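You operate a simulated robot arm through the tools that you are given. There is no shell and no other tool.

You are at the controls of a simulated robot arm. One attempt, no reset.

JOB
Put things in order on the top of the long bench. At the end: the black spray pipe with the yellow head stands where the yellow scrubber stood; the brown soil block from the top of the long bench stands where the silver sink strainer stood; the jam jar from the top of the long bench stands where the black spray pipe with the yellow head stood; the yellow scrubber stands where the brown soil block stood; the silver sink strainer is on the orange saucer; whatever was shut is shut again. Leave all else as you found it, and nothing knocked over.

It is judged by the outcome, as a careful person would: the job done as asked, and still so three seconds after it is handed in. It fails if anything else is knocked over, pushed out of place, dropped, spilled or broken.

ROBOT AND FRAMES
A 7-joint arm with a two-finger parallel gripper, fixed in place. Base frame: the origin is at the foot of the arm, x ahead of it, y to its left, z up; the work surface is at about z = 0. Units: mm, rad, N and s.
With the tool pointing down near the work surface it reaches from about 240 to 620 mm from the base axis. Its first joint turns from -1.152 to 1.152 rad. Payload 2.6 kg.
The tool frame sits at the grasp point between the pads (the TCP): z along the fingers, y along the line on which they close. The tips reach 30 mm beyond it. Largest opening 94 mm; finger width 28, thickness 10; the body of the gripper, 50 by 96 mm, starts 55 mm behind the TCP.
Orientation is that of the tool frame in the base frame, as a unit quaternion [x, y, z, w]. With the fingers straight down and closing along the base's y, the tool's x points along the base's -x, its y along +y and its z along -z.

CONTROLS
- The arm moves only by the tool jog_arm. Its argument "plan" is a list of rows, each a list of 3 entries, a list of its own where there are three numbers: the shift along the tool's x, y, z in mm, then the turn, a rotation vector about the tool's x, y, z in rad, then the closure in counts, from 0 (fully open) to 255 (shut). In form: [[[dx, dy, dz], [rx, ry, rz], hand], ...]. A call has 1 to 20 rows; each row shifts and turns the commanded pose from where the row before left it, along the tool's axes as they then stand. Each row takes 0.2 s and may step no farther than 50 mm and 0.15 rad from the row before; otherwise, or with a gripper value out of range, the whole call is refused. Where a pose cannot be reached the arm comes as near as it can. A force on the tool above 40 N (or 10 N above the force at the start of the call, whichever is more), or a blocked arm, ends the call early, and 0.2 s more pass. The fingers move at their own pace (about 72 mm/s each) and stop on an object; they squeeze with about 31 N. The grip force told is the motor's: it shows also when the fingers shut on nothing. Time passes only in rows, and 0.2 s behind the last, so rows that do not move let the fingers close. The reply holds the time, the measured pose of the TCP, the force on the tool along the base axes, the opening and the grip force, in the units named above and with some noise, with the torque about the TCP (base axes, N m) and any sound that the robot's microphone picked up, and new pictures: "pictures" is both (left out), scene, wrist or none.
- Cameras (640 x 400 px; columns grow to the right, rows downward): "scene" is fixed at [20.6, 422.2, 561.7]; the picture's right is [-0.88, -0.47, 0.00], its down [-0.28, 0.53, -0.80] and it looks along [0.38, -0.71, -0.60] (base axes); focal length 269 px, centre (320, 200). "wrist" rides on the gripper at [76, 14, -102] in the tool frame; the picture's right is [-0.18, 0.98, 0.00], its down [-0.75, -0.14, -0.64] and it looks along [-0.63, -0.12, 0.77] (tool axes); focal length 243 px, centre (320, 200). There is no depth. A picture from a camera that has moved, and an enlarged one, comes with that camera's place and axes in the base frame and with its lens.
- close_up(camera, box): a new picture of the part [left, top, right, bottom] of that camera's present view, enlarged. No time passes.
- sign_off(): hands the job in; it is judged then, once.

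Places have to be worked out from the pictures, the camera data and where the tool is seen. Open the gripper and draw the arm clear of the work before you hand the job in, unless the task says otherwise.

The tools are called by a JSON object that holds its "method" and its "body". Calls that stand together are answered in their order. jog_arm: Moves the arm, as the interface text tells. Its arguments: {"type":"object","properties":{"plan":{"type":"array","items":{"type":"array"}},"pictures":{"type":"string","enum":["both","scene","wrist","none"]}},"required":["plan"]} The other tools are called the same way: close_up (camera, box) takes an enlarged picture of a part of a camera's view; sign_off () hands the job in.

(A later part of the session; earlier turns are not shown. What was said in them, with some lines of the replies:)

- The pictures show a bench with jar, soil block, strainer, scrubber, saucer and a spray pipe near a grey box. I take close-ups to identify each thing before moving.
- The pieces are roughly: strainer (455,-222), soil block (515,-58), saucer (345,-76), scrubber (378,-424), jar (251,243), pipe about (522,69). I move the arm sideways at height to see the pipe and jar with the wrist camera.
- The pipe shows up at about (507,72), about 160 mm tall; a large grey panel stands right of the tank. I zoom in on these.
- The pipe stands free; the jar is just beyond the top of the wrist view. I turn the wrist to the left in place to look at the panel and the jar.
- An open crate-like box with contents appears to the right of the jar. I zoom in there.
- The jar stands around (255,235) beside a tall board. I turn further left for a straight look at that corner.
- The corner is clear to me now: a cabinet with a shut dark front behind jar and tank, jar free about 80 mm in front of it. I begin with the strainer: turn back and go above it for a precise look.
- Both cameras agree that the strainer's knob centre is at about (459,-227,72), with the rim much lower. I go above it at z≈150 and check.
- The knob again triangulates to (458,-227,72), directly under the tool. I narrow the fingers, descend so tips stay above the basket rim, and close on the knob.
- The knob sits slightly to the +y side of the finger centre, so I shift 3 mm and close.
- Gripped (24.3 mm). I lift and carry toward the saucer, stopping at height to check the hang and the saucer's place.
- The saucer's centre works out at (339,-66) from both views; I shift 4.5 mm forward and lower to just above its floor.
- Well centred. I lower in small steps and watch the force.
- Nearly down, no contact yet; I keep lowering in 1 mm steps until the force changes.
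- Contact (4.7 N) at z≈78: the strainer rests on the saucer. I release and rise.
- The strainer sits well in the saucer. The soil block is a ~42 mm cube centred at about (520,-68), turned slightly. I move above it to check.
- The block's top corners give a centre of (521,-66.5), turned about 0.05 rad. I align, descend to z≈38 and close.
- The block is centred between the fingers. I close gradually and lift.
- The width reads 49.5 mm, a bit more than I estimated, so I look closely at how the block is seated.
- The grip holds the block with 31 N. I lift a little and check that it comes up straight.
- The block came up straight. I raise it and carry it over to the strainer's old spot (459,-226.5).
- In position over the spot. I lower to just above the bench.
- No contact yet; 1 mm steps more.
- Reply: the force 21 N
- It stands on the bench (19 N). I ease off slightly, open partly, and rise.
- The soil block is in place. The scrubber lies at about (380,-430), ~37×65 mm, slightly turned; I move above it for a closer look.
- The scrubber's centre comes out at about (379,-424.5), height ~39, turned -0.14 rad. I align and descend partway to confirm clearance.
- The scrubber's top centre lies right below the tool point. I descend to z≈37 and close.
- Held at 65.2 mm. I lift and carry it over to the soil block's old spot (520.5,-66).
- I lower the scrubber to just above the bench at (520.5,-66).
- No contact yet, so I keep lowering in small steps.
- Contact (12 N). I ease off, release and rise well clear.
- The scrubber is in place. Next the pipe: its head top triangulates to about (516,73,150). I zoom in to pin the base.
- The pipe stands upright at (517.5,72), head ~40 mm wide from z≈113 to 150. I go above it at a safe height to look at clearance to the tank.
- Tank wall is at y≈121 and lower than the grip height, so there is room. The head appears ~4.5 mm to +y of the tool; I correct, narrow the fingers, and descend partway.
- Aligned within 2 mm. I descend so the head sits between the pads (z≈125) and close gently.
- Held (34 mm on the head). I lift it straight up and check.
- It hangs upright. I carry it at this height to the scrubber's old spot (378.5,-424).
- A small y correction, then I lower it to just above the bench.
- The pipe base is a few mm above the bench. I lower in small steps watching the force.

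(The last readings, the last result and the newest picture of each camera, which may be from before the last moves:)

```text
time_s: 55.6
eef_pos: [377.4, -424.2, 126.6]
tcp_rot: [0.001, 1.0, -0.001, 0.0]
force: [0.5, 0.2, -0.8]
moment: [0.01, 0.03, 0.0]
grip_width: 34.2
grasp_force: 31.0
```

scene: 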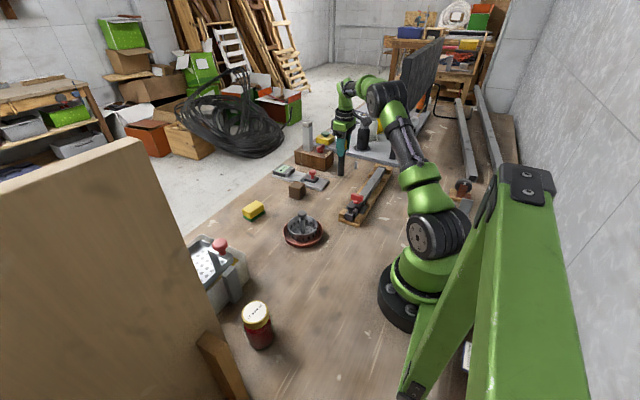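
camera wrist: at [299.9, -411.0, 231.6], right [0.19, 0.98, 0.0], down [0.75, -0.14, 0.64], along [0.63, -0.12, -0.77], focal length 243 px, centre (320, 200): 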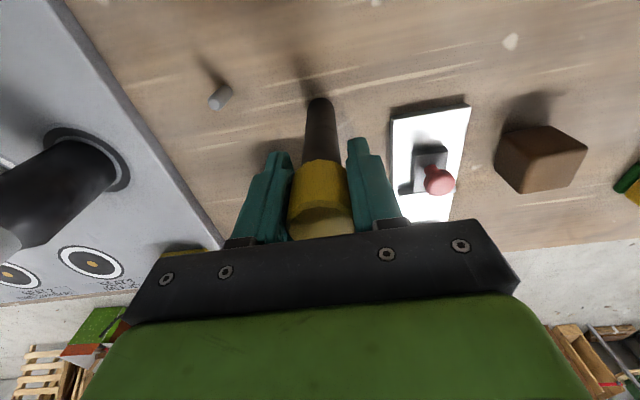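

No contact yet; continuing in 1 mm steps.

{"method": "jog_arm", "body": {"plan": [[[0, 0, 1], [0, 0, 0], 255], [[0, 0, 0], [0, 0, 0], 255]], "pictures": "none"}}

{"method": "jog_arm", "body": {"plan": [[[0, 0, 0.8], [0, 0, 0], 255], [[0, 0, 0], [0, 0, 0], 255]], "pictures": "none"}}

```text
time_s: 56.2
eef_pos: [376.8, -423.8, 122.8]
tcp_rot: [-0.001, 1.0, -0.001, 0.0]
force: [-0.1, -0.5, -0.6]
moment: [0.01, -0.04, 0.01]
grip_width: 33.9
grasp_force: 30.9
```

```text
time_s: 56.8
eef_pos: [377.3, -423.2, 124.0]
tcp_rot: [0.0, 1.0, -0.001, 0.0]
force: [-0.7, 0.8, 4.3]
moment: [0.1, 0.1, 0.0]
grip_width: 33.8
grasp_force: 31.3
```

Contact (4.3 N). I open slowly, wait, and check that it stands before rising.

{"method": "jog_arm", "body": {"plan": [[[0, 0, 0], [0, 0, 0], 158], [[0, 0, 0], [0, 0, 0], 145], [[0, 0, 0], [0, 0, 0], 125], [[0, 0, 0], [0, 0, 0], 95], [[0, 0, 0], [0, 0, 0], 75], [[0, 0, 0], [0, 0, 0], 75]]}}

{"method": "close_up", "body": {"camera": "wrist", "box": [220, 80, 440, 250]}}

```text
time_s: 58.2
eef_pos: [379.1, -424.1, 123.5]
tcp_rot: [0.001, 1.0, 0.0, -0.001]
force: [-0.6, 0.0, -0.5]
moment: [-0.01, 0.02, 0.01]
grip_width: 66.4
grasp_force: 0.1
camera wrist: at [300.6, -410.4, 225.5], right [0.18, 0.98, 0.0], down [0.75, -0.14, 0.64], along [0.63, -0.12, -0.77], focal length 243 px, centre (320, 200)
```

scene: 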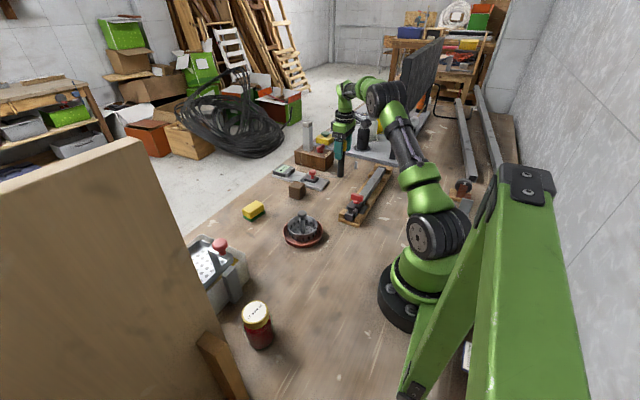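
wrist: 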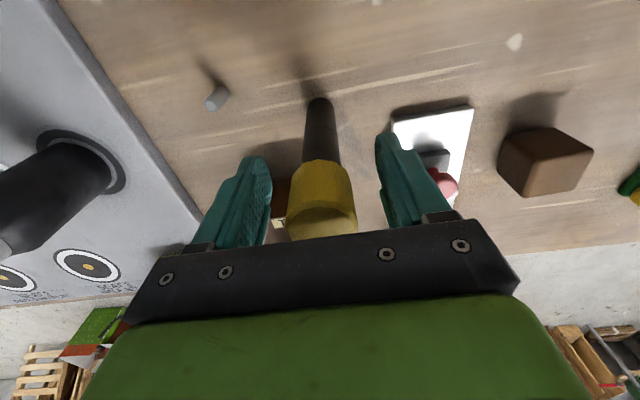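

```text
2.35 times, centred on (330, 165) of wrist
camera zoom: at [300.6, -410.4, 225.5], right [0.18, 0.98, 0.0], down [0.75, -0.14, 0.64], along [0.63, -0.12, -0.77], focal length 571 px, centre (296, 282)
```

zoom: 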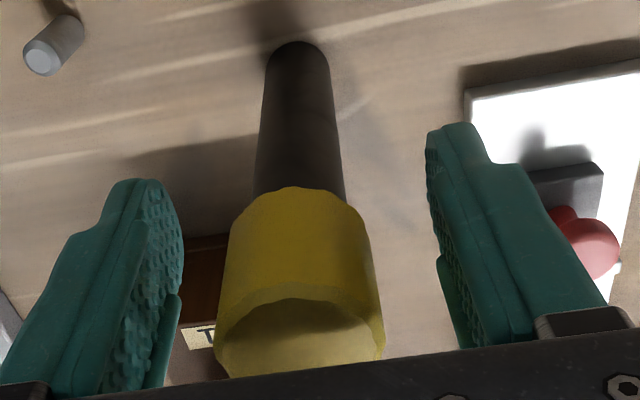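

The pipe stands on its own. I rise straight up until well above it.

{"method": "jog_arm", "body": {"plan": [[[0, 0, -15], [0, 0, 0], 75], [[0, 0, -25], [0, 0, 0], 75], [[0, 0, -35], [0, 0, 0], 75], [[0, 0, -35], [0, 0, 0], 75], [[0, 0, -20], [0, 0, 0], 75], [[0, 0, 0], [0, 0, 0], 75]]}}

{"method": "close_up", "body": {"camera": "scene", "box": [250, 90, 410, 230]}}

```text
time_s: 59.6
eef_pos: [376.3, -424.9, 253.4]
tcp_rot: [0.001, 1.0, 0.0, 0.0]
force: [-0.4, -0.2, 0.8]
moment: [-0.02, -0.01, 0.01]
grip_width: 66.4
grasp_force: 0.0
camera wrist: at [299.0, -410.6, 355.6], right [0.19, 0.98, 0.0], down [0.75, -0.14, 0.64], along [0.63, -0.12, -0.77], focal length 243 px, centre (320, 200)
```

scene: 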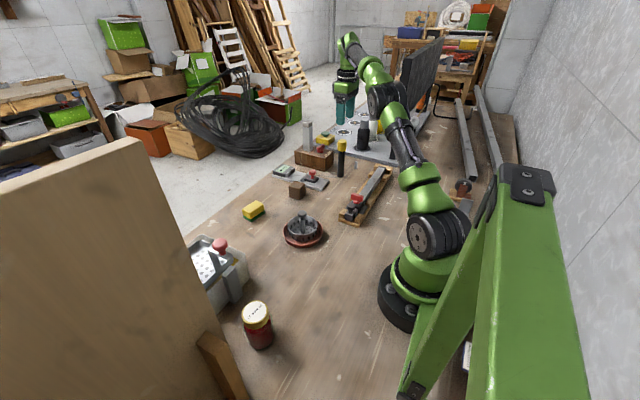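
wrist: 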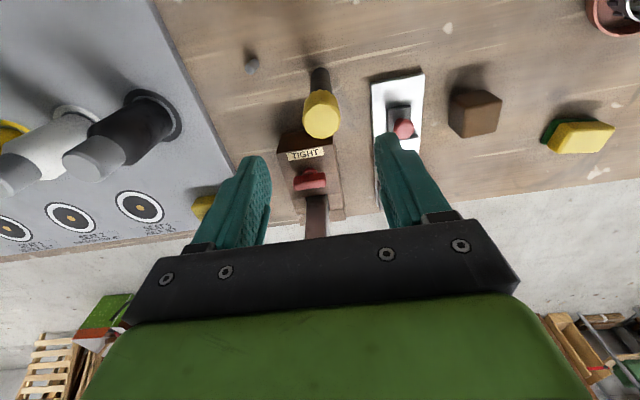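

```text
2.86 times, centred on (330, 160) of scene
camera zoom: at [20.6, 422.2, 561.7], right [-0.88, -0.47, 0.0], down [-0.28, 0.53, -0.8], along [0.38, -0.71, -0.6], focal length 768 px, centre (291, 314)
```

zoom: 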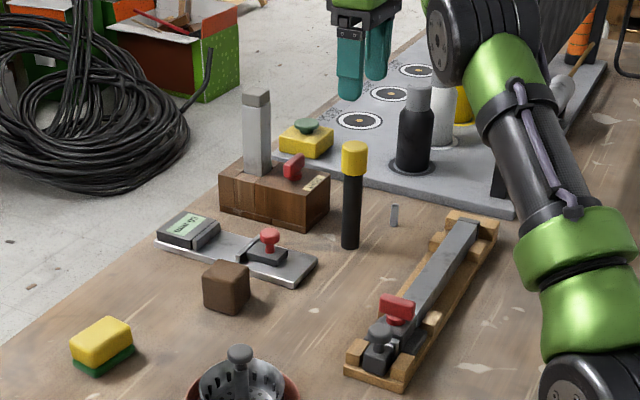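

The pipe stands upright in the scrubber's place. Now the jar, whose lid top is at about (258,234,94): I travel over there at height, with the wrist turned to ~1.2 rad for viewing.

{"method": "jog_arm", "body": {"plan": [[[6, 30, -10], [0, 0, 0], 0], [[6.2, 42, -10], [0, 0, 0], 0], [[6.2, 42, -7], [0, 0, 0], 0], [[6.2, 42, 0], [0, 0, 0], 0], [[6.2, 42, 0], [0, 0, 0], 0], [[6.2, 42, 0], [0, 0, 0], 0], [[6.2, 42, 0], [0, 0, 0], 0], [[6.2, 42, 0], [0, 0, 0], 0], [[6.2, 42, 0], [0, 0, 0], 0], [[6.2, 42, 0], [0, 0, 0], 0], [[6.2, 42, 0], [0, 0, 0], 0], [[6.2, 42, 0], [0, 0, 0], 0], [[6.2, 42, 0], [0, 0, 0], 0], [[6.2, 40, 0], [0, 0, 0], 0], [[0, 0, 0], [0, 0, 0], 0]]}}

```text
time_s: 62.8
eef_pos: [290.3, 151.2, 281.5]
tcp_rot: [0.001, 1.0, 0.0, 0.001]
force: [-0.1, -0.2, 0.7]
moment: [0.01, -0.01, 0.02]
grip_width: 93.9
grasp_force: 0.1
camera wrist: at [213.5, 164.2, 384.0], right [0.19, 0.98, 0.0], down [0.75, -0.14, 0.64], along [0.63, -0.12, -0.77], focal length 243 px, centre (320, 200)
```

scene: 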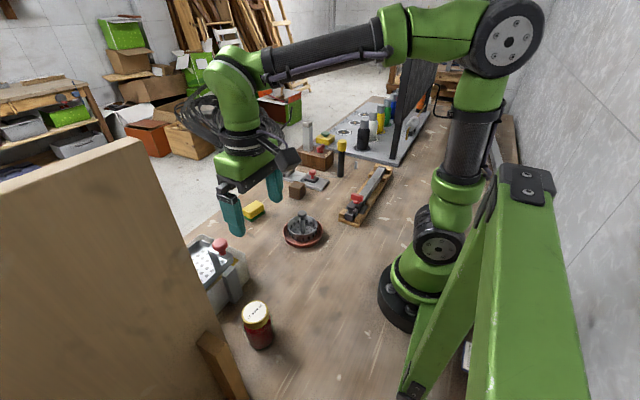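
wrist: 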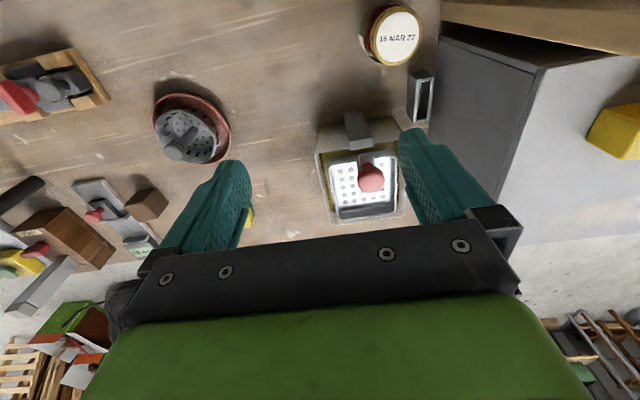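

{"method": "close_up", "body": {"camera": "wrist", "box": [320, 0, 640, 240]}}

{"method": "close_up", "body": {"camera": "scene", "box": [150, 180, 320, 400]}}

```text
1.67 times, centred on (480, 120) of wrist
camera zoom: at [213.5, 164.2, 384.0], right [0.19, 0.98, 0.0], down [0.75, -0.14, 0.64], along [0.63, -0.12, -0.77], focal length 404 px, centre (53, 333)
```

zoom: 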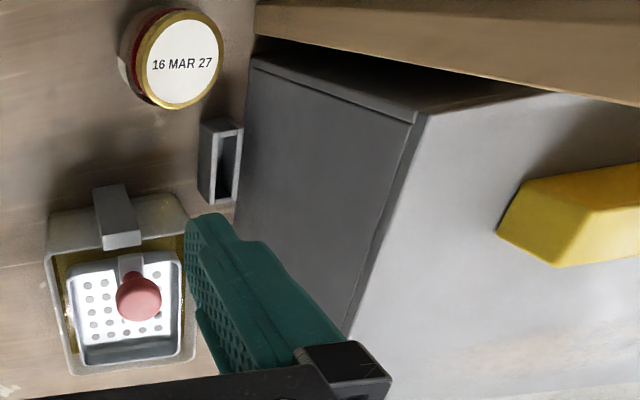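

```text
1.82 times, centred on (235, 290) of scene
camera zoom: at [20.6, 422.2, 561.7], right [-0.88, -0.47, 0.0], down [-0.28, 0.53, -0.8], along [0.38, -0.71, -0.6], focal length 489 px, centre (474, 36)
```

zoom: 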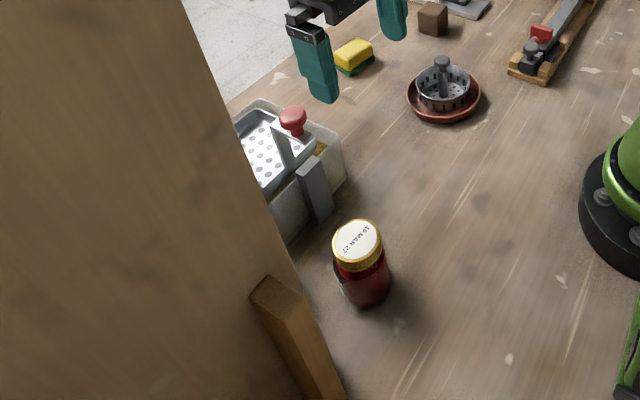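

The jar is confirmed at (258,234.3), the cabinet front is the plane y≈308. I turn the wrist to 1.2 rad so the fingers close mostly along x, and move above the jar.

{"method": "jog_arm", "body": {"plan": [[[0, 0, 0], [0, 0, -0.15], 0], [[0, 0, 0], [0, 0, -0.15], 0], [[0, 0, 0], [0, 0, -0.15], 0], [[0, 0, 0], [0, 0, -0.15], 0], [[0, 0, 0], [0, 0, -0.15], 0], [[0, 0, 0], [0, 0, -0.15], 0], [[0, 0, 0], [0, 0, -0.15], 0], [[0, 0, 0], [0, 0, -0.15], 0], [[-22, 20, 0], [0, 0, 0], 0], [[-22, 20, 10], [0, 0, 0], 0], [[-21.8, 20.2, 20], [0, 0, 0], 0], [[0, 0, 30], [0, 0, 0], 0], [[0, 0, 0], [0, 0, 0], 0]]}}

{"method": "close_up", "body": {"camera": "wrist", "box": [200, 0, 480, 220]}}

```text
time_s: 65.6
eef_pos: [260.3, 234.8, 222.4]
tcp_rot: [-0.563, 0.826, 0.0, 0.0]
force: [-0.1, -0.2, 0.3]
moment: [-0.01, -0.01, 0.0]
grip_width: 94.0
grasp_force: 0.0
camera wrist: at [218.1, 167.1, 324.1], right [-0.85, 0.53, 0.0], down [0.41, 0.65, 0.64], along [0.34, 0.54, -0.77], focal length 243 px, centre (320, 200)
```

scene: 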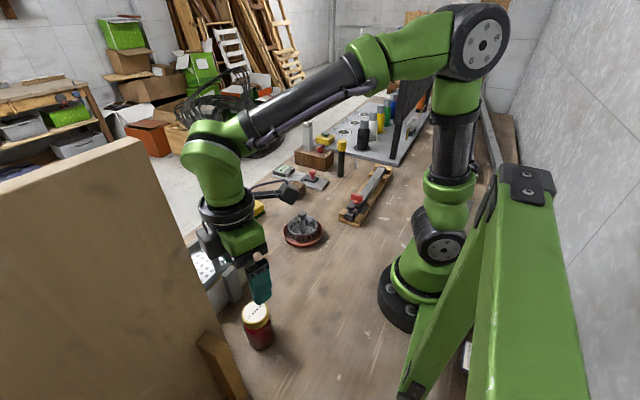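
wrist: 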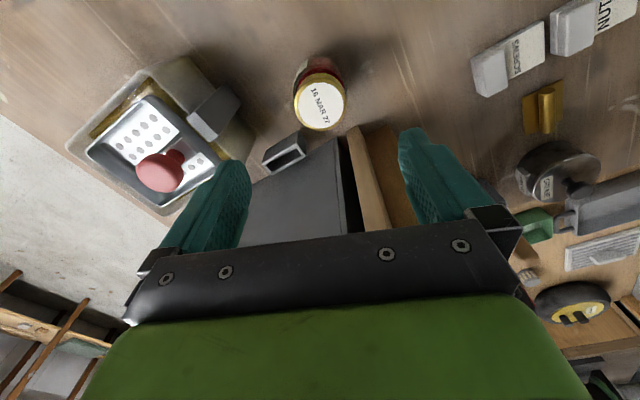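

```text
1.82 times, centred on (340, 110) of wrist
camera zoom: at [218.1, 167.1, 324.1], right [-0.85, 0.53, 0.0], down [0.41, 0.65, 0.64], along [0.34, 0.54, -0.77], focal length 441 px, centre (284, 364)
```

zoom: 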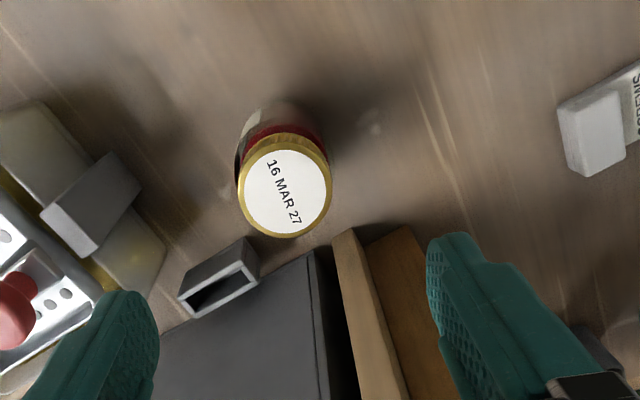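

The lid is exactly below the tool point. I descend in two stages, first to z≈130.

{"method": "jog_arm", "body": {"plan": [[[0, 1.5, 30], [0, 0, 0], 0], [[0, 0, 35], [0, 0, 0], 0], [[0, 0, 27], [0, 0, 0], 0], [[0, 0, 0], [0, 0, 0], 0]]}}

{"method": "close_up", "body": {"camera": "scene", "box": [180, 230, 320, 370]}}

```text
time_s: 66.6
eef_pos: [259.9, 234.9, 131.1]
tcp_rot: [-0.564, 0.826, 0.0, 0.0]
force: [-0.2, 0.2, 0.0]
moment: [-0.02, 0.02, 0.04]
grip_width: 94.1
grasp_force: 0.0
camera wrist: at [217.9, 168.4, 232.1], right [-0.85, 0.53, 0.0], down [0.41, 0.65, 0.64], along [0.34, 0.54, -0.77], focal length 243 px, centre (320, 200)
```

scene: 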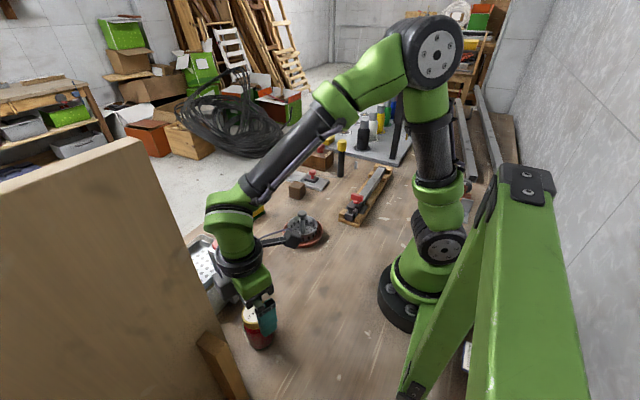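
wrist: 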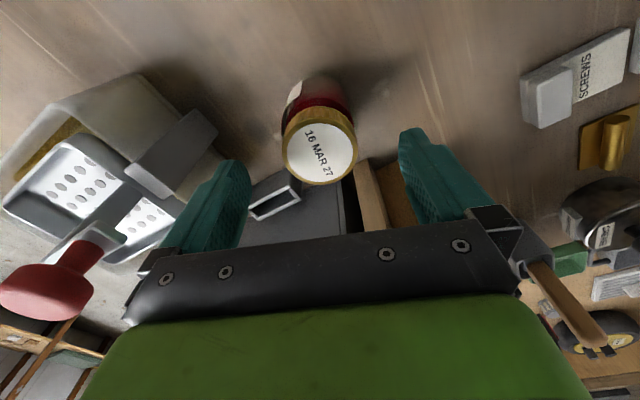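

```text
2.86 times, centred on (250, 300) of scene
camera zoom: at [20.6, 422.2, 561.7], right [-0.88, -0.47, 0.0], down [-0.28, 0.53, -0.8], along [0.38, -0.71, -0.6], focal length 768 px, centre (520, -86)
```

zoom: 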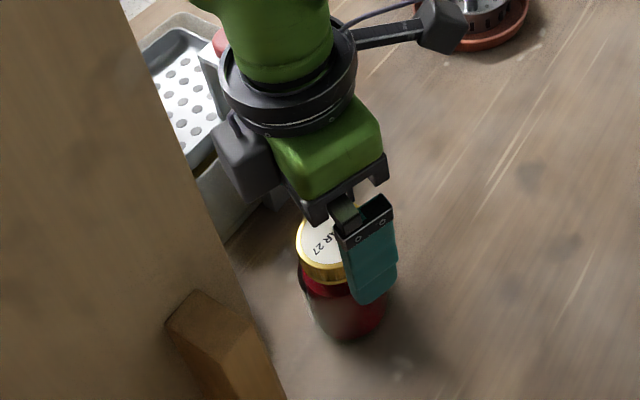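

A dark housing on the gripper's far side would come close to the cabinet front at this angle. I rise, turn the wrist back to yaw 0 so it points along the free +x side, and re-check.

{"method": "jog_arm", "body": {"plan": [[[0, 0, -30], [0, 0, 0], 0], [[0, 0, -20], [0, 0, 0], 0], [[0, 0, 0], [0, 0, 0.15], 0], [[0, 0, 0], [0, 0, 0.15], 0], [[0, 0, 0], [0, 0, 0.15], 0], [[0, 0, 0], [0, 0, 0.15], 0], [[0, 0, 0], [0, 0, 0.15], 0], [[0, 0, 0], [0, 0, 0.15], 0], [[0, 0, 0], [0, 0, 0.15], 0], [[0, 0, 0], [0, 0, 0.15], 0], [[0, 0, 0], [0, 0, 0], 30]]}}

{"method": "close_up", "body": {"camera": "scene", "box": [170, 180, 320, 360]}}

{"method": "close_up", "body": {"camera": "wrist", "box": [220, 40, 440, 240]}}

```text
time_s: 69.0
eef_pos: [258.5, 233.2, 179.6]
tcp_rot: [0.002, 1.0, 0.0, 0.0]
force: [0.1, -0.2, -1.0]
moment: [0.01, -0.05, 0.02]
grip_width: 83.1
grasp_force: 0.1
camera wrist: at [180.5, 247.1, 281.5], right [0.19, 0.98, 0.0], down [0.75, -0.14, 0.64], along [0.63, -0.12, -0.77], focal length 243 px, centre (320, 200)
```

scene: 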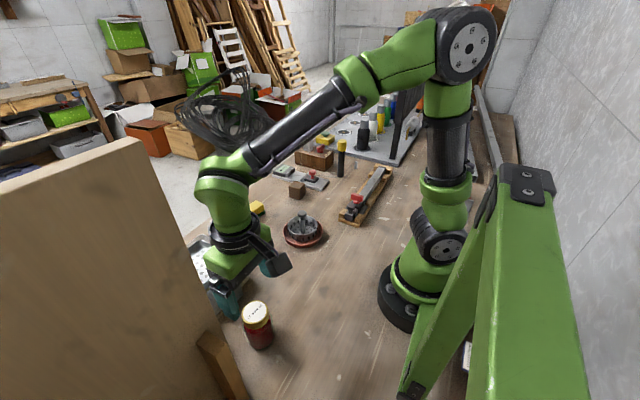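
wrist: 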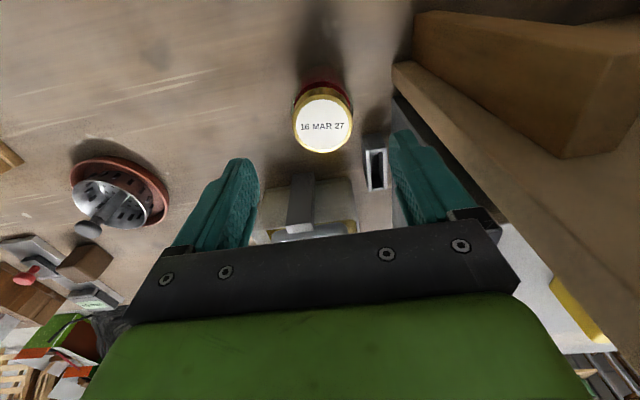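

```text
2.22 times, centred on (245, 270) of scene
camera zoom: at [20.6, 422.2, 561.7], right [-0.88, -0.47, 0.0], down [-0.28, 0.53, -0.8], along [0.38, -0.71, -0.6], focal length 597 px, centre (487, 44)
```

zoom: 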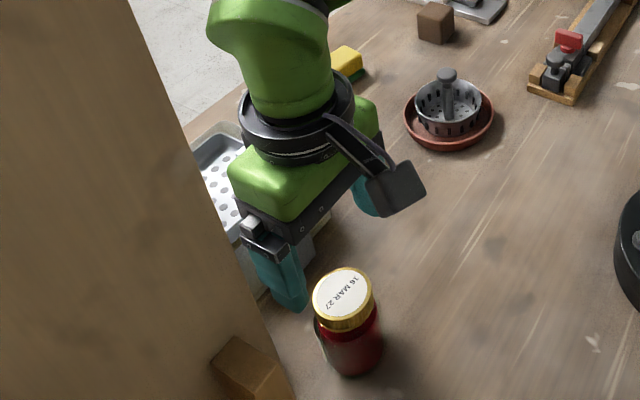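

```text
2.00 times, centred on (330, 140) of wrist
camera zoom: at [180.5, 247.1, 281.5], right [0.19, 0.98, 0.0], down [0.75, -0.14, 0.64], along [0.63, -0.12, -0.77], focal length 485 px, centre (300, 320)
```

zoom: 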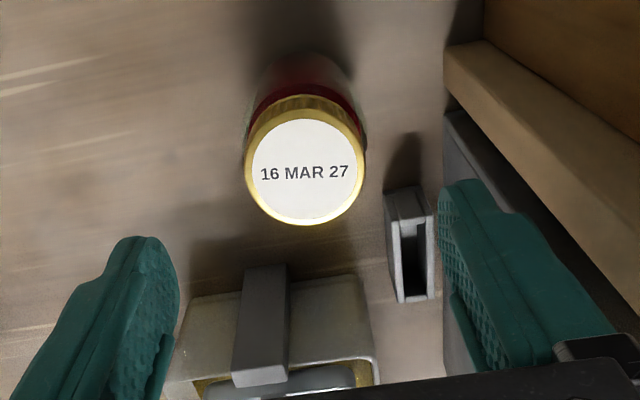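

The jar is centred under the tool at yaw 0, with the fingers well off the cabinet. I descend to z≈59 around the jar body.

{"method": "jog_arm", "body": {"plan": [[[-1.5, 1.5, 30], [0, 0, 0], 50], [[0, 0, 35], [0, 0, 0], 50], [[0, 0, 0], [0, 0, 0], 50]]}}

{"method": "close_up", "body": {"camera": "scene", "box": [170, 180, 320, 360]}}

```text
time_s: 69.8
eef_pos: [259.5, 235.6, 112.6]
tcp_rot: [0.0, 1.0, 0.0, -0.001]
force: [0.2, 0.3, -0.2]
moment: [-0.01, 0.01, 0.02]
grip_width: 75.6
grasp_force: 0.0
camera wrist: at [182.4, 249.5, 215.8], right [0.19, 0.98, 0.0], down [0.75, -0.14, 0.64], along [0.63, -0.12, -0.77], focal length 243 px, centre (320, 200)
```

scene: 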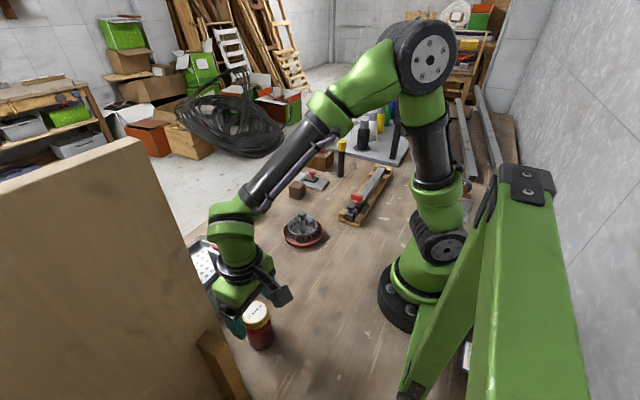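
wrist: 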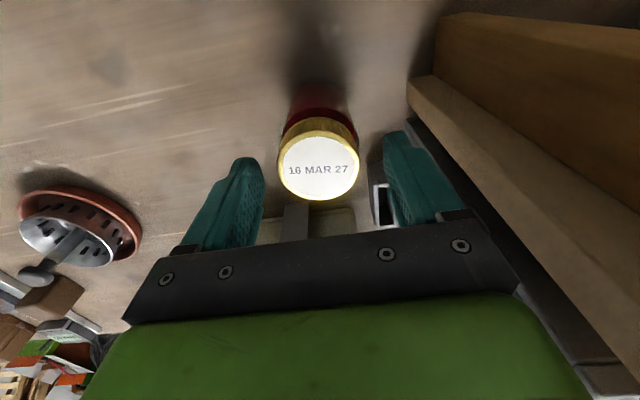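

```text
2.22 times, centred on (245, 270) of scene
camera zoom: at [20.6, 422.2, 561.7], right [-0.88, -0.47, 0.0], down [-0.28, 0.53, -0.8], along [0.38, -0.71, -0.6], focal length 597 px, centre (487, 44)
```

zoom: 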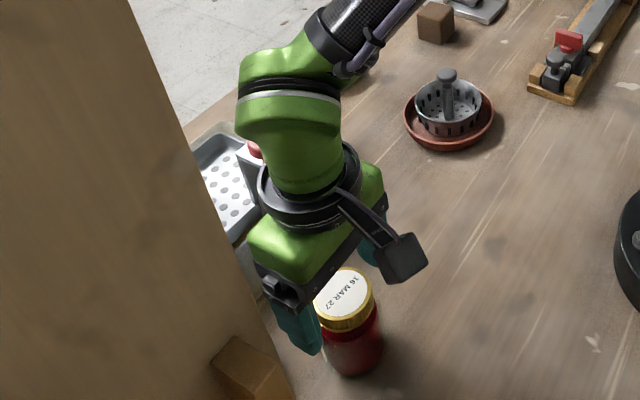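

Centred and clear on both sides. I go down the rest and close on the jar.

{"method": "jog_arm", "body": {"plan": [[[0, 0, 25], [0, 0, 0], 50], [[0, 0, 20], [0, 0, 0], 50], [[0, 0, 9], [0, 0, 0], 50], [[0, 0, 0], [0, 0, 0], 80], [[0, 0, 0], [0, 0, 0], 110], [[0, 0, 0], [0, 0, 0], 255], [[0, 0, 0], [0, 0, 0], 255]]}}

{"method": "close_up", "body": {"camera": "scene", "box": [170, 180, 320, 360]}}

```text
time_s: 71.4
eef_pos: [259.1, 235.3, 59.2]
tcp_rot: [0.001, 1.0, 0.0, 0.0]
force: [0.2, -0.2, 0.0]
moment: [-0.01, -0.05, 0.03]
grip_width: 57.4
grasp_force: 31.0
camera wrist: at [181.9, 248.9, 161.5], right [0.18, 0.98, 0.0], down [0.75, -0.14, 0.64], along [0.63, -0.12, -0.77], focal length 243 px, centre (320, 200)
```

scene: 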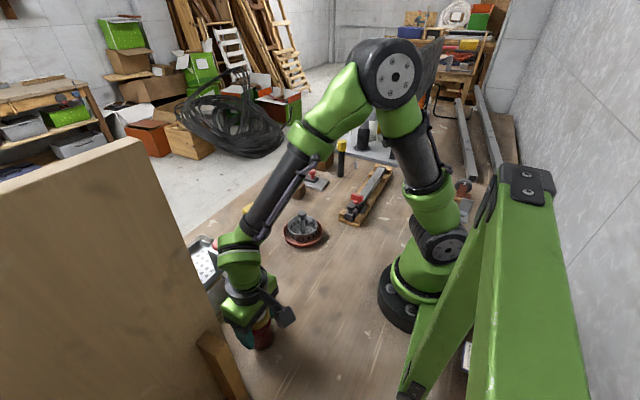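
wrist: 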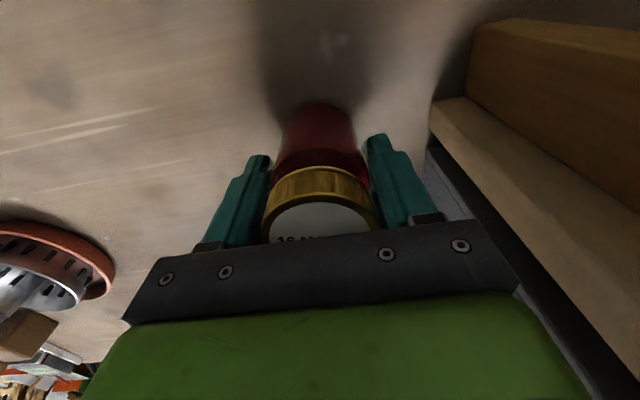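

```text
2.22 times, centred on (245, 270) of scene
camera zoom: at [20.6, 422.2, 561.7], right [-0.88, -0.47, 0.0], down [-0.28, 0.53, -0.8], along [0.38, -0.71, -0.6], focal length 597 px, centre (487, 44)
```

zoom: 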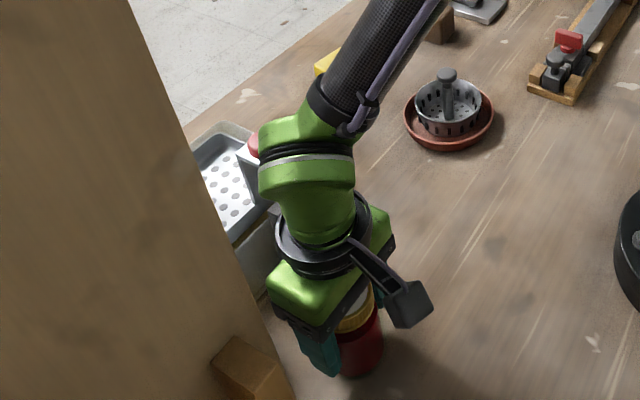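

Held at 57 mm on the glass. I lift slowly and check.

{"method": "jog_arm", "body": {"plan": [[[0, 0, -5], [0, 0, 0], 255], [[0, 0, -15], [0, 0, 0], 255], [[0, 0, -25], [0, 0, 0], 255], [[0, 0, -35], [0, 0, 0], 255], [[0, 0, -35], [0, 0, 0], 255], [[0, 0, -20], [0, 0, 0], 255], [[0, 0, 0], [0, 0, 0], 255]]}}

{"method": "close_up", "body": {"camera": "scene", "box": [170, 180, 320, 360]}}

```text
time_s: 73.0
eef_pos: [258.5, 233.6, 195.3]
tcp_rot: [0.0, 1.0, 0.0, 0.001]
force: [-0.6, -0.3, -3.8]
moment: [0.0, 0.0, 0.02]
grip_width: 57.4
grasp_force: 31.0
camera wrist: at [181.6, 247.5, 297.7], right [0.18, 0.98, 0.0], down [0.75, -0.14, 0.64], along [0.63, -0.12, -0.77], focal length 243 px, centre (320, 200)
```

scene: 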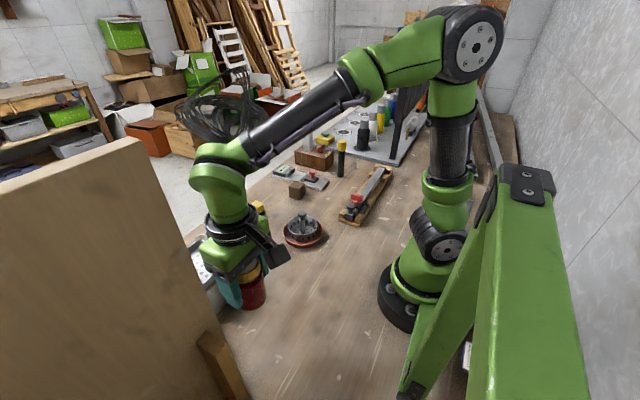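
wrist: 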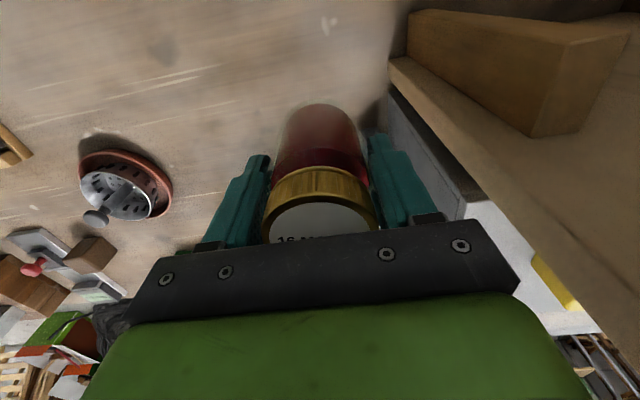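

```text
2.22 times, centred on (245, 270) of scene
camera zoom: at [20.6, 422.2, 561.7], right [-0.88, -0.47, 0.0], down [-0.28, 0.53, -0.8], along [0.38, -0.71, -0.6], focal length 597 px, centre (487, 44)
```

zoom: 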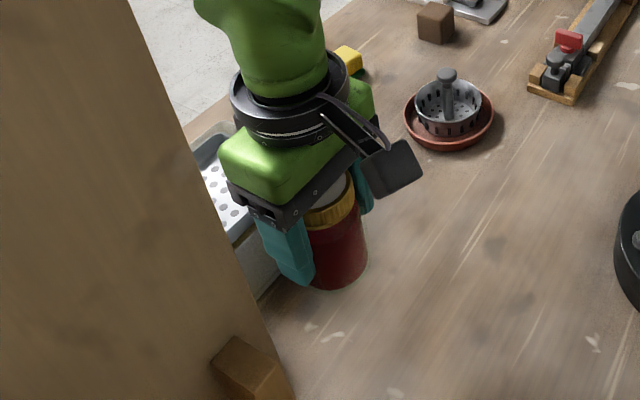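

The jar (about 0.4 kg) is held upright. I carry it around the -y side of the tank toward the pipe's old spot (517,73.5).

{"method": "jog_arm", "body": {"plan": [[[-2, -16, 0], [0, 0, 0], 255], [[-6, -30, 0], [0, 0, 0], 255], [[-6, -30, 0], [0, 0, 0], 255], [[-6, -30, 0], [0, 0, 0], 255], [[-8, -30, 0], [0, 0, 0], 255], [[-20, -20, 0], [0, 0, 0], 255], [[-30, -5, 0], [0, 0, 0], 255], [[-30, 0, 0], [0, 0, 0], 255], [[-30, 0, 0], [0, 0, 0], 255], [[-30, 0, 0], [0, 0, 0], 255], [[-30, 0, 0], [0, 0, 0], 255], [[-30, 0, 0], [0, 0, 0], 255], [[-24, 0, 0], [0, 0, 0], 255], [[-12, 0, 0], [0, 0, 0], 255], [[0, 0, 0], [0, 0, 0], 255]]}}

```text
time_s: 76.2
eef_pos: [523.5, 74.2, 195.4]
tcp_rot: [0.002, 1.0, -0.001, 0.0]
force: [0.7, -0.2, -3.6]
moment: [0.02, -0.01, -0.03]
grip_width: 57.2
grasp_force: 30.5
camera wrist: at [446.6, 88.3, 297.3], right [0.19, 0.98, 0.0], down [0.75, -0.14, 0.64], along [0.63, -0.12, -0.77], focal length 243 px, centre (320, 200)
```

scene: 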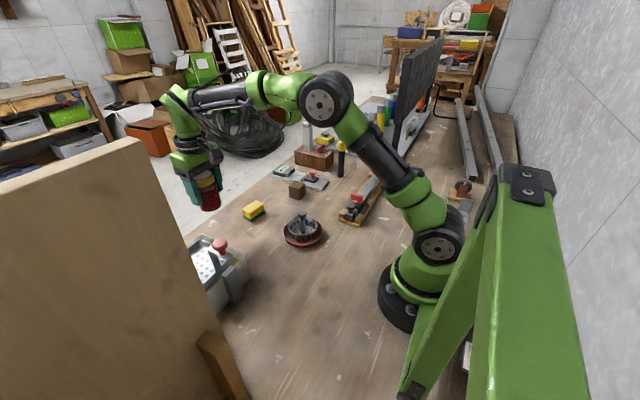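
wrist: 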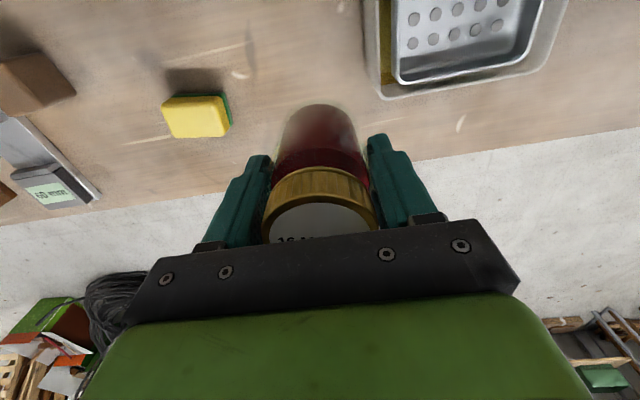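

Now I turn the wrist to 1.2 rad so that the fingers open mostly along x, away from the tank wall.

{"method": "jog_arm", "body": {"plan": [[[6, 0, 0], [0, 0, 0], 255], [[0, 0, 0], [0, 0, -0.15], 255], [[0, 0, 0], [0, 0, -0.15], 255], [[0, 0, 0], [0, 0, -0.15], 255], [[0, 0, 0], [0, 0, -0.15], 255], [[0, 0, 0], [0, 0, -0.15], 255], [[0, 0, 0], [0, 0, -0.15], 255], [[0, 0, 0], [0, 0, -0.15], 255], [[0, 0, 0], [0, 0, -0.15], 255], [[0, 0, 0], [0, 0, 0], 255]]}}

{"method": "close_up", "body": {"camera": "scene", "box": [150, 130, 290, 260]}}

```text
time_s: 78.4
eef_pos: [517.3, 74.9, 194.3]
tcp_rot: [-0.565, 0.825, 0.0, 0.002]
force: [-0.3, -0.3, -3.2]
moment: [0.0, -0.01, 0.0]
grip_width: 57.3
grasp_force: 31.0
camera wrist: at [475.4, 7.3, 296.5], right [-0.85, 0.53, 0.0], down [0.4, 0.65, 0.64], along [0.34, 0.55, -0.77], focal length 243 px, centre (320, 200)
```

scene: 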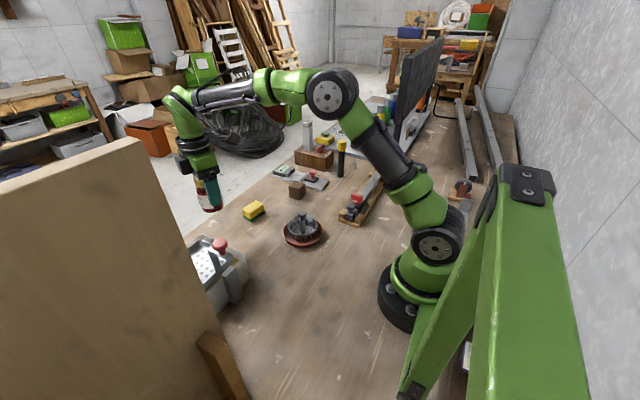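
wrist: 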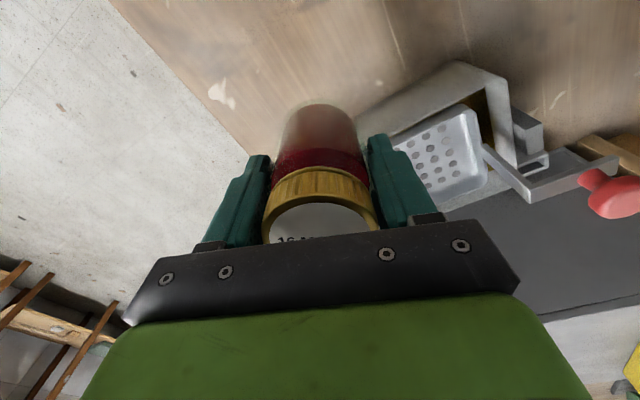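

```text
3.08 times, centred on (220, 195) of scene
camera zoom: at [20.7, 422.2, 561.7], right [-0.88, -0.47, 0.0], down [-0.28, 0.53, -0.8], along [0.38, -0.71, -0.6], focal length 827 px, centre (628, 215)
```

zoom: 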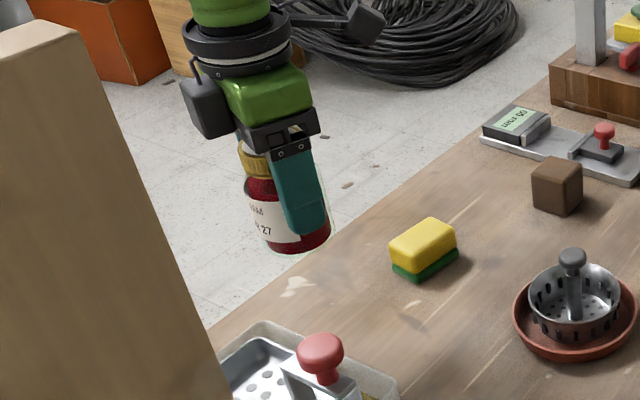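

Clear of the tank by about 20 mm. I lower the jar to just above the bench.

{"method": "jog_arm", "body": {"plan": [[[1.4, 0, 25], [0, 0, 0], 255], [[0, 0, 35], [0, 0, 0], 255], [[0, 0, 30], [0, 0, 0], 255], [[0, 0, 0], [0, 0, 0], 255]]}}

{"method": "close_up", "body": {"camera": "scene", "box": [160, 150, 290, 260]}}

```text
time_s: 79.4
eef_pos: [516.7, 72.9, 102.7]
tcp_rot: [-0.564, 0.826, 0.0, 0.0]
force: [-0.8, -0.2, -3.5]
moment: [-0.03, 0.01, -0.03]
grip_width: 57.5
grasp_force: 31.4
camera wrist: at [475.0, 5.6, 205.2], right [-0.85, 0.53, 0.0], down [0.41, 0.65, 0.64], along [0.34, 0.54, -0.77], focal length 243 px, centre (320, 200)
```

scene: 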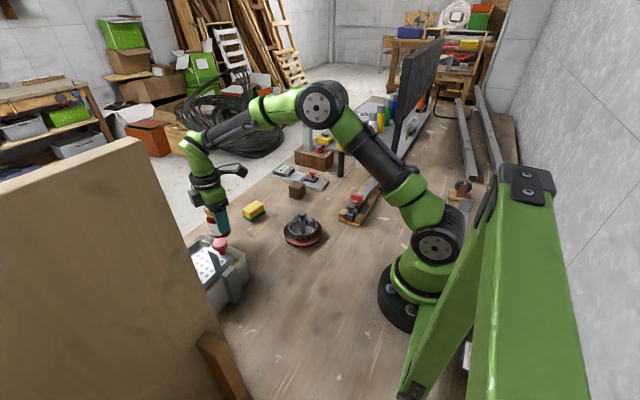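
wrist: 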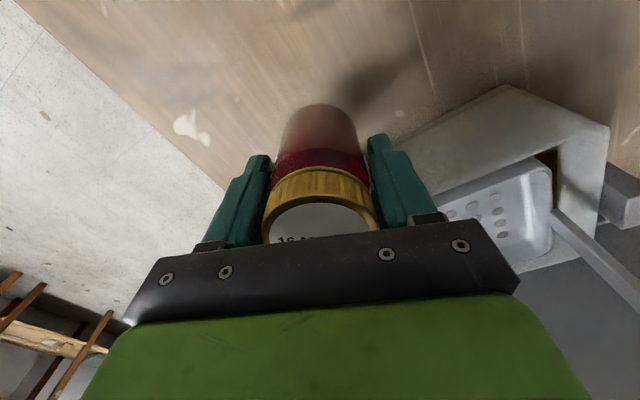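

```text
3.64 times, centred on (225, 205) of scene
camera zoom: at [20.7, 422.2, 561.7], right [-0.88, -0.47, 0.0], down [-0.28, 0.53, -0.8], along [0.38, -0.71, -0.6], focal length 977 px, centre (666, 182)
```

zoom: 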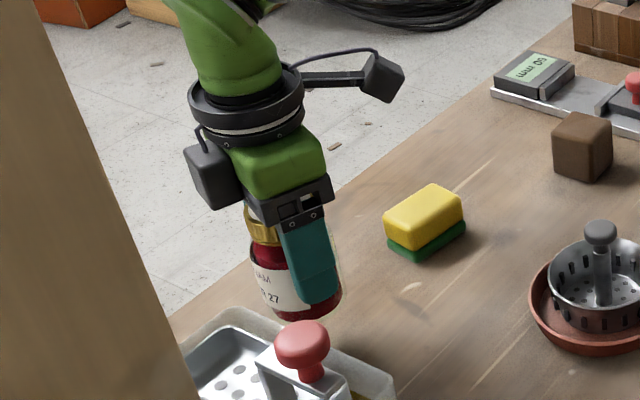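

Still good clearance to the tank wall (y≈125+). I lower further and then in small steps.

{"method": "jog_arm", "body": {"plan": [[[0, 0, 22], [0, 0, 0], 255], [[0, 0, 13], [0, 0, 0], 255], [[0, 0, 5], [0, 0, 0], 255], [[0, 0, 0], [0, 0, 0], 255]], "pictures": "scene"}}

{"method": "jog_arm", "body": {"plan": [[[0, 0, 1.5], [0, 0, 0], 255], [[0, 0, 0], [0, 0, 0], 255]], "pictures": "none"}}

```text
time_s: 80.4
eef_pos: [516.4, 71.6, 65.1]
tcp_rot: [-0.564, 0.826, 0.0, 0.0]
force: [0.7, -0.2, -4.0]
moment: [0.03, 0.01, 0.01]
grip_width: 57.4
grasp_force: 30.8
```

scene: 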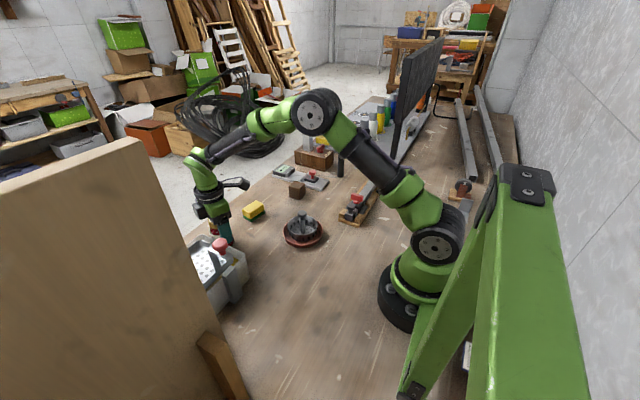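

```text
time_s: 81.0
eef_pos: [517.4, 72.5, 63.2]
tcp_rot: [-0.565, 0.825, -0.001, 0.001]
force: [0.0, 0.9, -3.6]
moment: [-0.01, -0.02, 0.02]
grip_width: 57.3
grasp_force: 31.4
```

Still carried (−3.6 N). I keep lowering in small steps until contact.

{"method": "jog_arm", "body": {"plan": [[[0, 0, 1.5], [0, 0, 0], 255], [[0, 0, 0], [0, 0, 0], 255]], "pictures": "none"}}

{"method": "jog_arm", "body": {"plan": [[[0, 0, 1], [0, 0, 0], 255], [[0, 0, 0], [0, 0, 0], 255]], "pictures": "none"}}

{"method": "jog_arm", "body": {"plan": [[[0, 0, 1], [0, 0, 0], 255], [[0, 0, 0], [0, 0, 0], 255]], "pictures": "none"}}

```text
time_s: 81.6
eef_pos: [516.7, 72.5, 62.2]
tcp_rot: [-0.564, 0.826, 0.001, 0.0]
force: [-0.9, -0.1, -3.7]
moment: [0.01, 0.01, 0.0]
grip_width: 57.8
grasp_force: 31.2
```

```text
time_s: 82.2
eef_pos: [517.3, 73.1, 60.8]
tcp_rot: [-0.564, 0.826, 0.0, 0.0]
force: [-0.1, -0.1, -3.3]
moment: [0.0, 0.04, -0.02]
grip_width: 57.4
grasp_force: 30.5
```

```text
time_s: 82.8
eef_pos: [516.8, 72.8, 59.0]
tcp_rot: [-0.564, 0.826, 0.0, 0.0]
force: [0.3, -0.3, -3.4]
moment: [0.0, 0.0, 0.01]
grip_width: 57.3
grasp_force: 30.7
```

Not yet in contact; two more small steps.

{"method": "jog_arm", "body": {"plan": [[[0, 0, 0.7], [0, 0, 0], 255], [[0, 0, 0], [0, 0, 0], 255]], "pictures": "none"}}

{"method": "jog_arm", "body": {"plan": [[[0, 0, 0.6], [0, 0, 0], 255], [[0, 0, 0], [0, 0, 0], 255]], "pictures": "none"}}

```text
time_s: 83.4
eef_pos: [516.8, 72.8, 58.9]
tcp_rot: [-0.563, 0.826, 0.0, 0.0]
force: [-1.7, -0.6, 2.2]
moment: [-0.09, 0.2, 0.02]
grip_width: 57.5
grasp_force: 30.4
```

```text
time_s: 84.0
eef_pos: [517.7, 72.7, 59.6]
tcp_rot: [-0.563, 0.826, 0.0, 0.0]
force: [-4.6, -2.2, 10.7]
moment: [-0.13, 0.33, -0.03]
grip_width: 57.5
grasp_force: 31.1
```

The jar stands on the bench (11 N). I ease off, open moderately, and rise straight up.

{"method": "jog_arm", "body": {"plan": [[[0, 0, -0.5], [0, 0, 0], 255], [[0, 0, 0], [0, 0, 0], 95], [[0, 0, 0], [0, 0, 0], 75], [[0, 0, 0], [0, 0, 0], 50], [[0, 0, 0], [0, 0, 0], 50], [[0, 0, -10], [0, 0, 0], 50], [[0, 0, -25], [0, 0, 0], 50], [[0, 0, -35], [0, 0, 0], 50], [[0, 0, -40], [0, 0, 0], 50], [[0, 0, -40], [0, 0, 0], 50], [[0, 0, 0], [0, 0, 0], 50]]}}

{"method": "close_up", "body": {"camera": "scene", "box": [170, 170, 300, 270]}}

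{"method": "close_up", "body": {"camera": "wrist", "box": [180, 0, 500, 240]}}

```text
time_s: 86.4
eef_pos: [517.4, 73.3, 208.6]
tcp_rot: [-0.565, 0.825, 0.001, 0.001]
force: [0.7, 0.0, 0.7]
moment: [0.01, 0.01, 0.0]
grip_width: 75.5
grasp_force: 0.1
camera wrist: at [475.8, 6.9, 310.8], right [-0.85, 0.53, 0.0], down [0.41, 0.65, 0.64], along [0.34, 0.54, -0.77], focal length 243 px, centre (320, 200)
```

scene: 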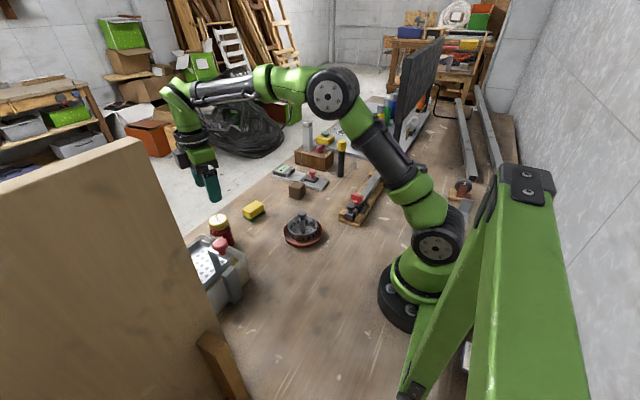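
wrist: 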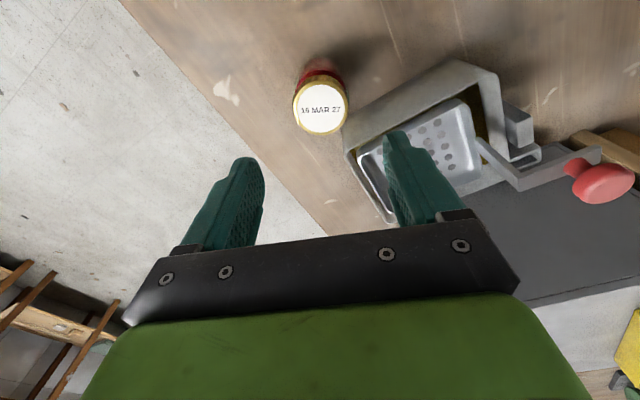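

```text
4.00 times, centred on (235, 220) of scene
camera zoom: at [20.6, 422.2, 561.7], right [-0.88, -0.47, 0.0], down [-0.28, 0.53, -0.8], along [0.38, -0.71, -0.6], focal length 1075 px, centre (660, 120)
```

zoom: 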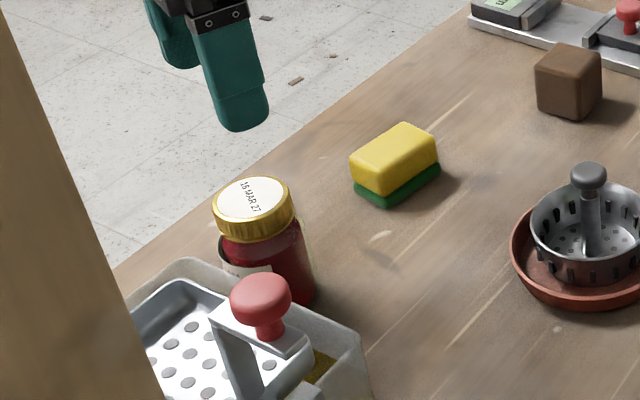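

```text
1.67 times, centred on (340, 120) of wrist
camera zoom: at [475.8, 6.9, 310.8], right [-0.85, 0.53, 0.0], down [0.41, 0.65, 0.64], along [0.34, 0.54, -0.77], focal length 404 px, centre (287, 333)
```

zoom: 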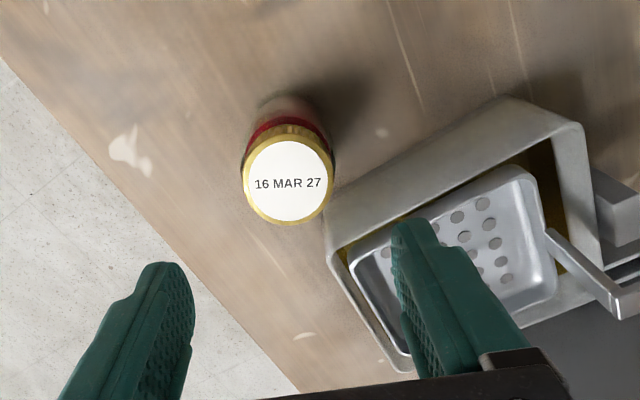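

The jar stands at about (515–517,72), right in the pipe's former place. I now draw the arm up and back to the start pose, then inspect everything.

{"method": "jog_arm", "body": {"plan": [[[0, 0, -40], [0, 0, 0], 50], [[0, 0, -40], [0, 0, 0], 0], [[0, 0, 0], [0, 0, 0.15], 0], [[0, 0, 0], [0, 0, 0.15], 0], [[0, 0, 0], [0, 0, 0.15], 0], [[0, 0, 0], [0, 0, 0.15], 0], [[0, 0, 0], [0, 0, 0.15], 0], [[0, 0, 0], [0, 0, 0.15], 0], [[0, 0, 0], [0, 0, 0.15], 0], [[0, 0, 0], [0, 0, 0.15], 0], [[33, -34, 0], [0, 0, 0], 0], [[33, -34, 0], [0, 0, 0], 0], [[33, -34, 0], [0, 0, 0], 0], [[33, -34, 0], [0, 0, 0], 0], [[33, -34, 0], [0, 0, 0], 0], [[32, -34, 0], [0, 0, 0], 0], [[0, 0, 0], [0, 0, 0], 0]]}}

{"method": "close_up", "body": {"camera": "scene", "box": [170, 120, 400, 290]}}

{"method": "close_up", "body": {"camera": "wrist", "box": [0, 0, 640, 280]}}

```text
time_s: 90.0
eef_pos: [319.4, -131.4, 287.7]
tcp_rot: [0.0, 1.0, 0.0, 0.0]
force: [-0.4, -0.4, 0.3]
moment: [-0.02, -0.03, -0.03]
grip_width: 93.9
grasp_force: 0.0
camera wrist: at [242.8, -118.2, 390.5], right [0.18, 0.98, 0.0], down [0.75, -0.14, 0.64], along [0.63, -0.12, -0.77], focal length 243 px, centre (320, 200)
```

scene: 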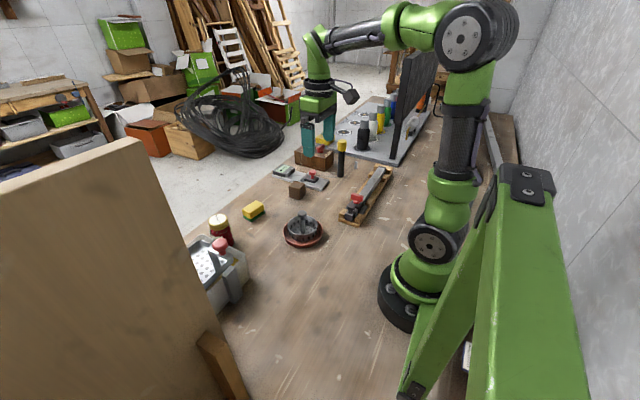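
wrist: 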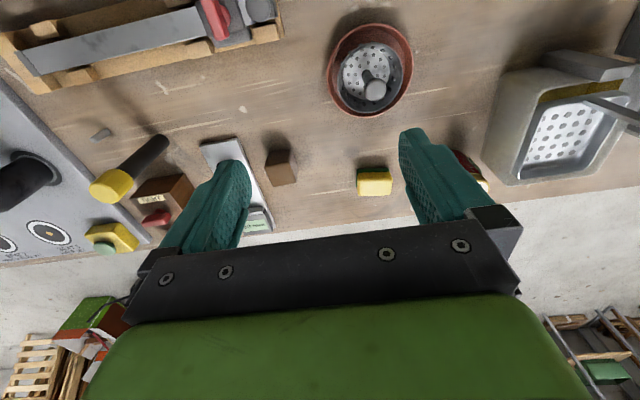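

```text
2.35 times, centred on (285, 205) of scene
camera zoom: at [20.6, 422.1, 561.7], right [-0.88, -0.47, 0.0], down [-0.28, 0.53, -0.8], along [0.38, -0.71, -0.6], focal length 632 px, centre (402, 188)
```

zoom: 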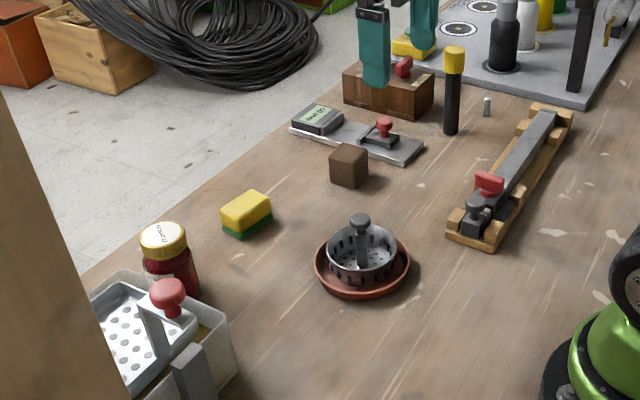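

```text
1.00 times, centred on (320, 140) of wrist (not enlarged: the box is as wide or as high as the picture)
camera zoom: at [242.8, -118.2, 390.5], right [0.18, 0.98, 0.0], down [0.75, -0.14, 0.64], along [0.63, -0.12, -0.77], focal length 243 px, centre (320, 260)
```

zoom: 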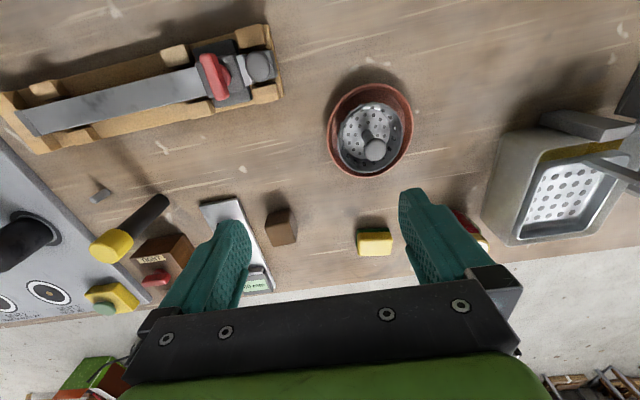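

All five pieces stand where asked: strainer on the saucer, soil block at the strainer's place, scrubber at the block's place, pipe at the scrubber's place, and jar at the pipe's place. Nothing else has moved, the cabinet was never opened, and the arm is clear with the gripper open, so I hand in the job.

{"method": "sign_off", "body": {}}

```text
The job is handed in.
```

The job is handed in, with all five pieces in their new places on the long bench. From the camera estimates, each stands within a few millimetres of its target.

- **Silver sink strainer:** on the orange saucer, centred and resting on its floor.
- **Brown soil block:** where the strainer stood, at about (459, -227).
- **Yellow scrubber:** where the soil block stood, at about (521, -67).
- **Black spray pipe with the yellow head:** where the scrubber stood, upright at about (378, -424).
- **Jam jar:** where the pipe stood, upright at about (516, 72).

The last pictures show nothing else knocked over or shifted. I opened nothing, so the grey cabinet stayed shut throughout. The gripper is open and the arm is back near its starting position, clear of the work.
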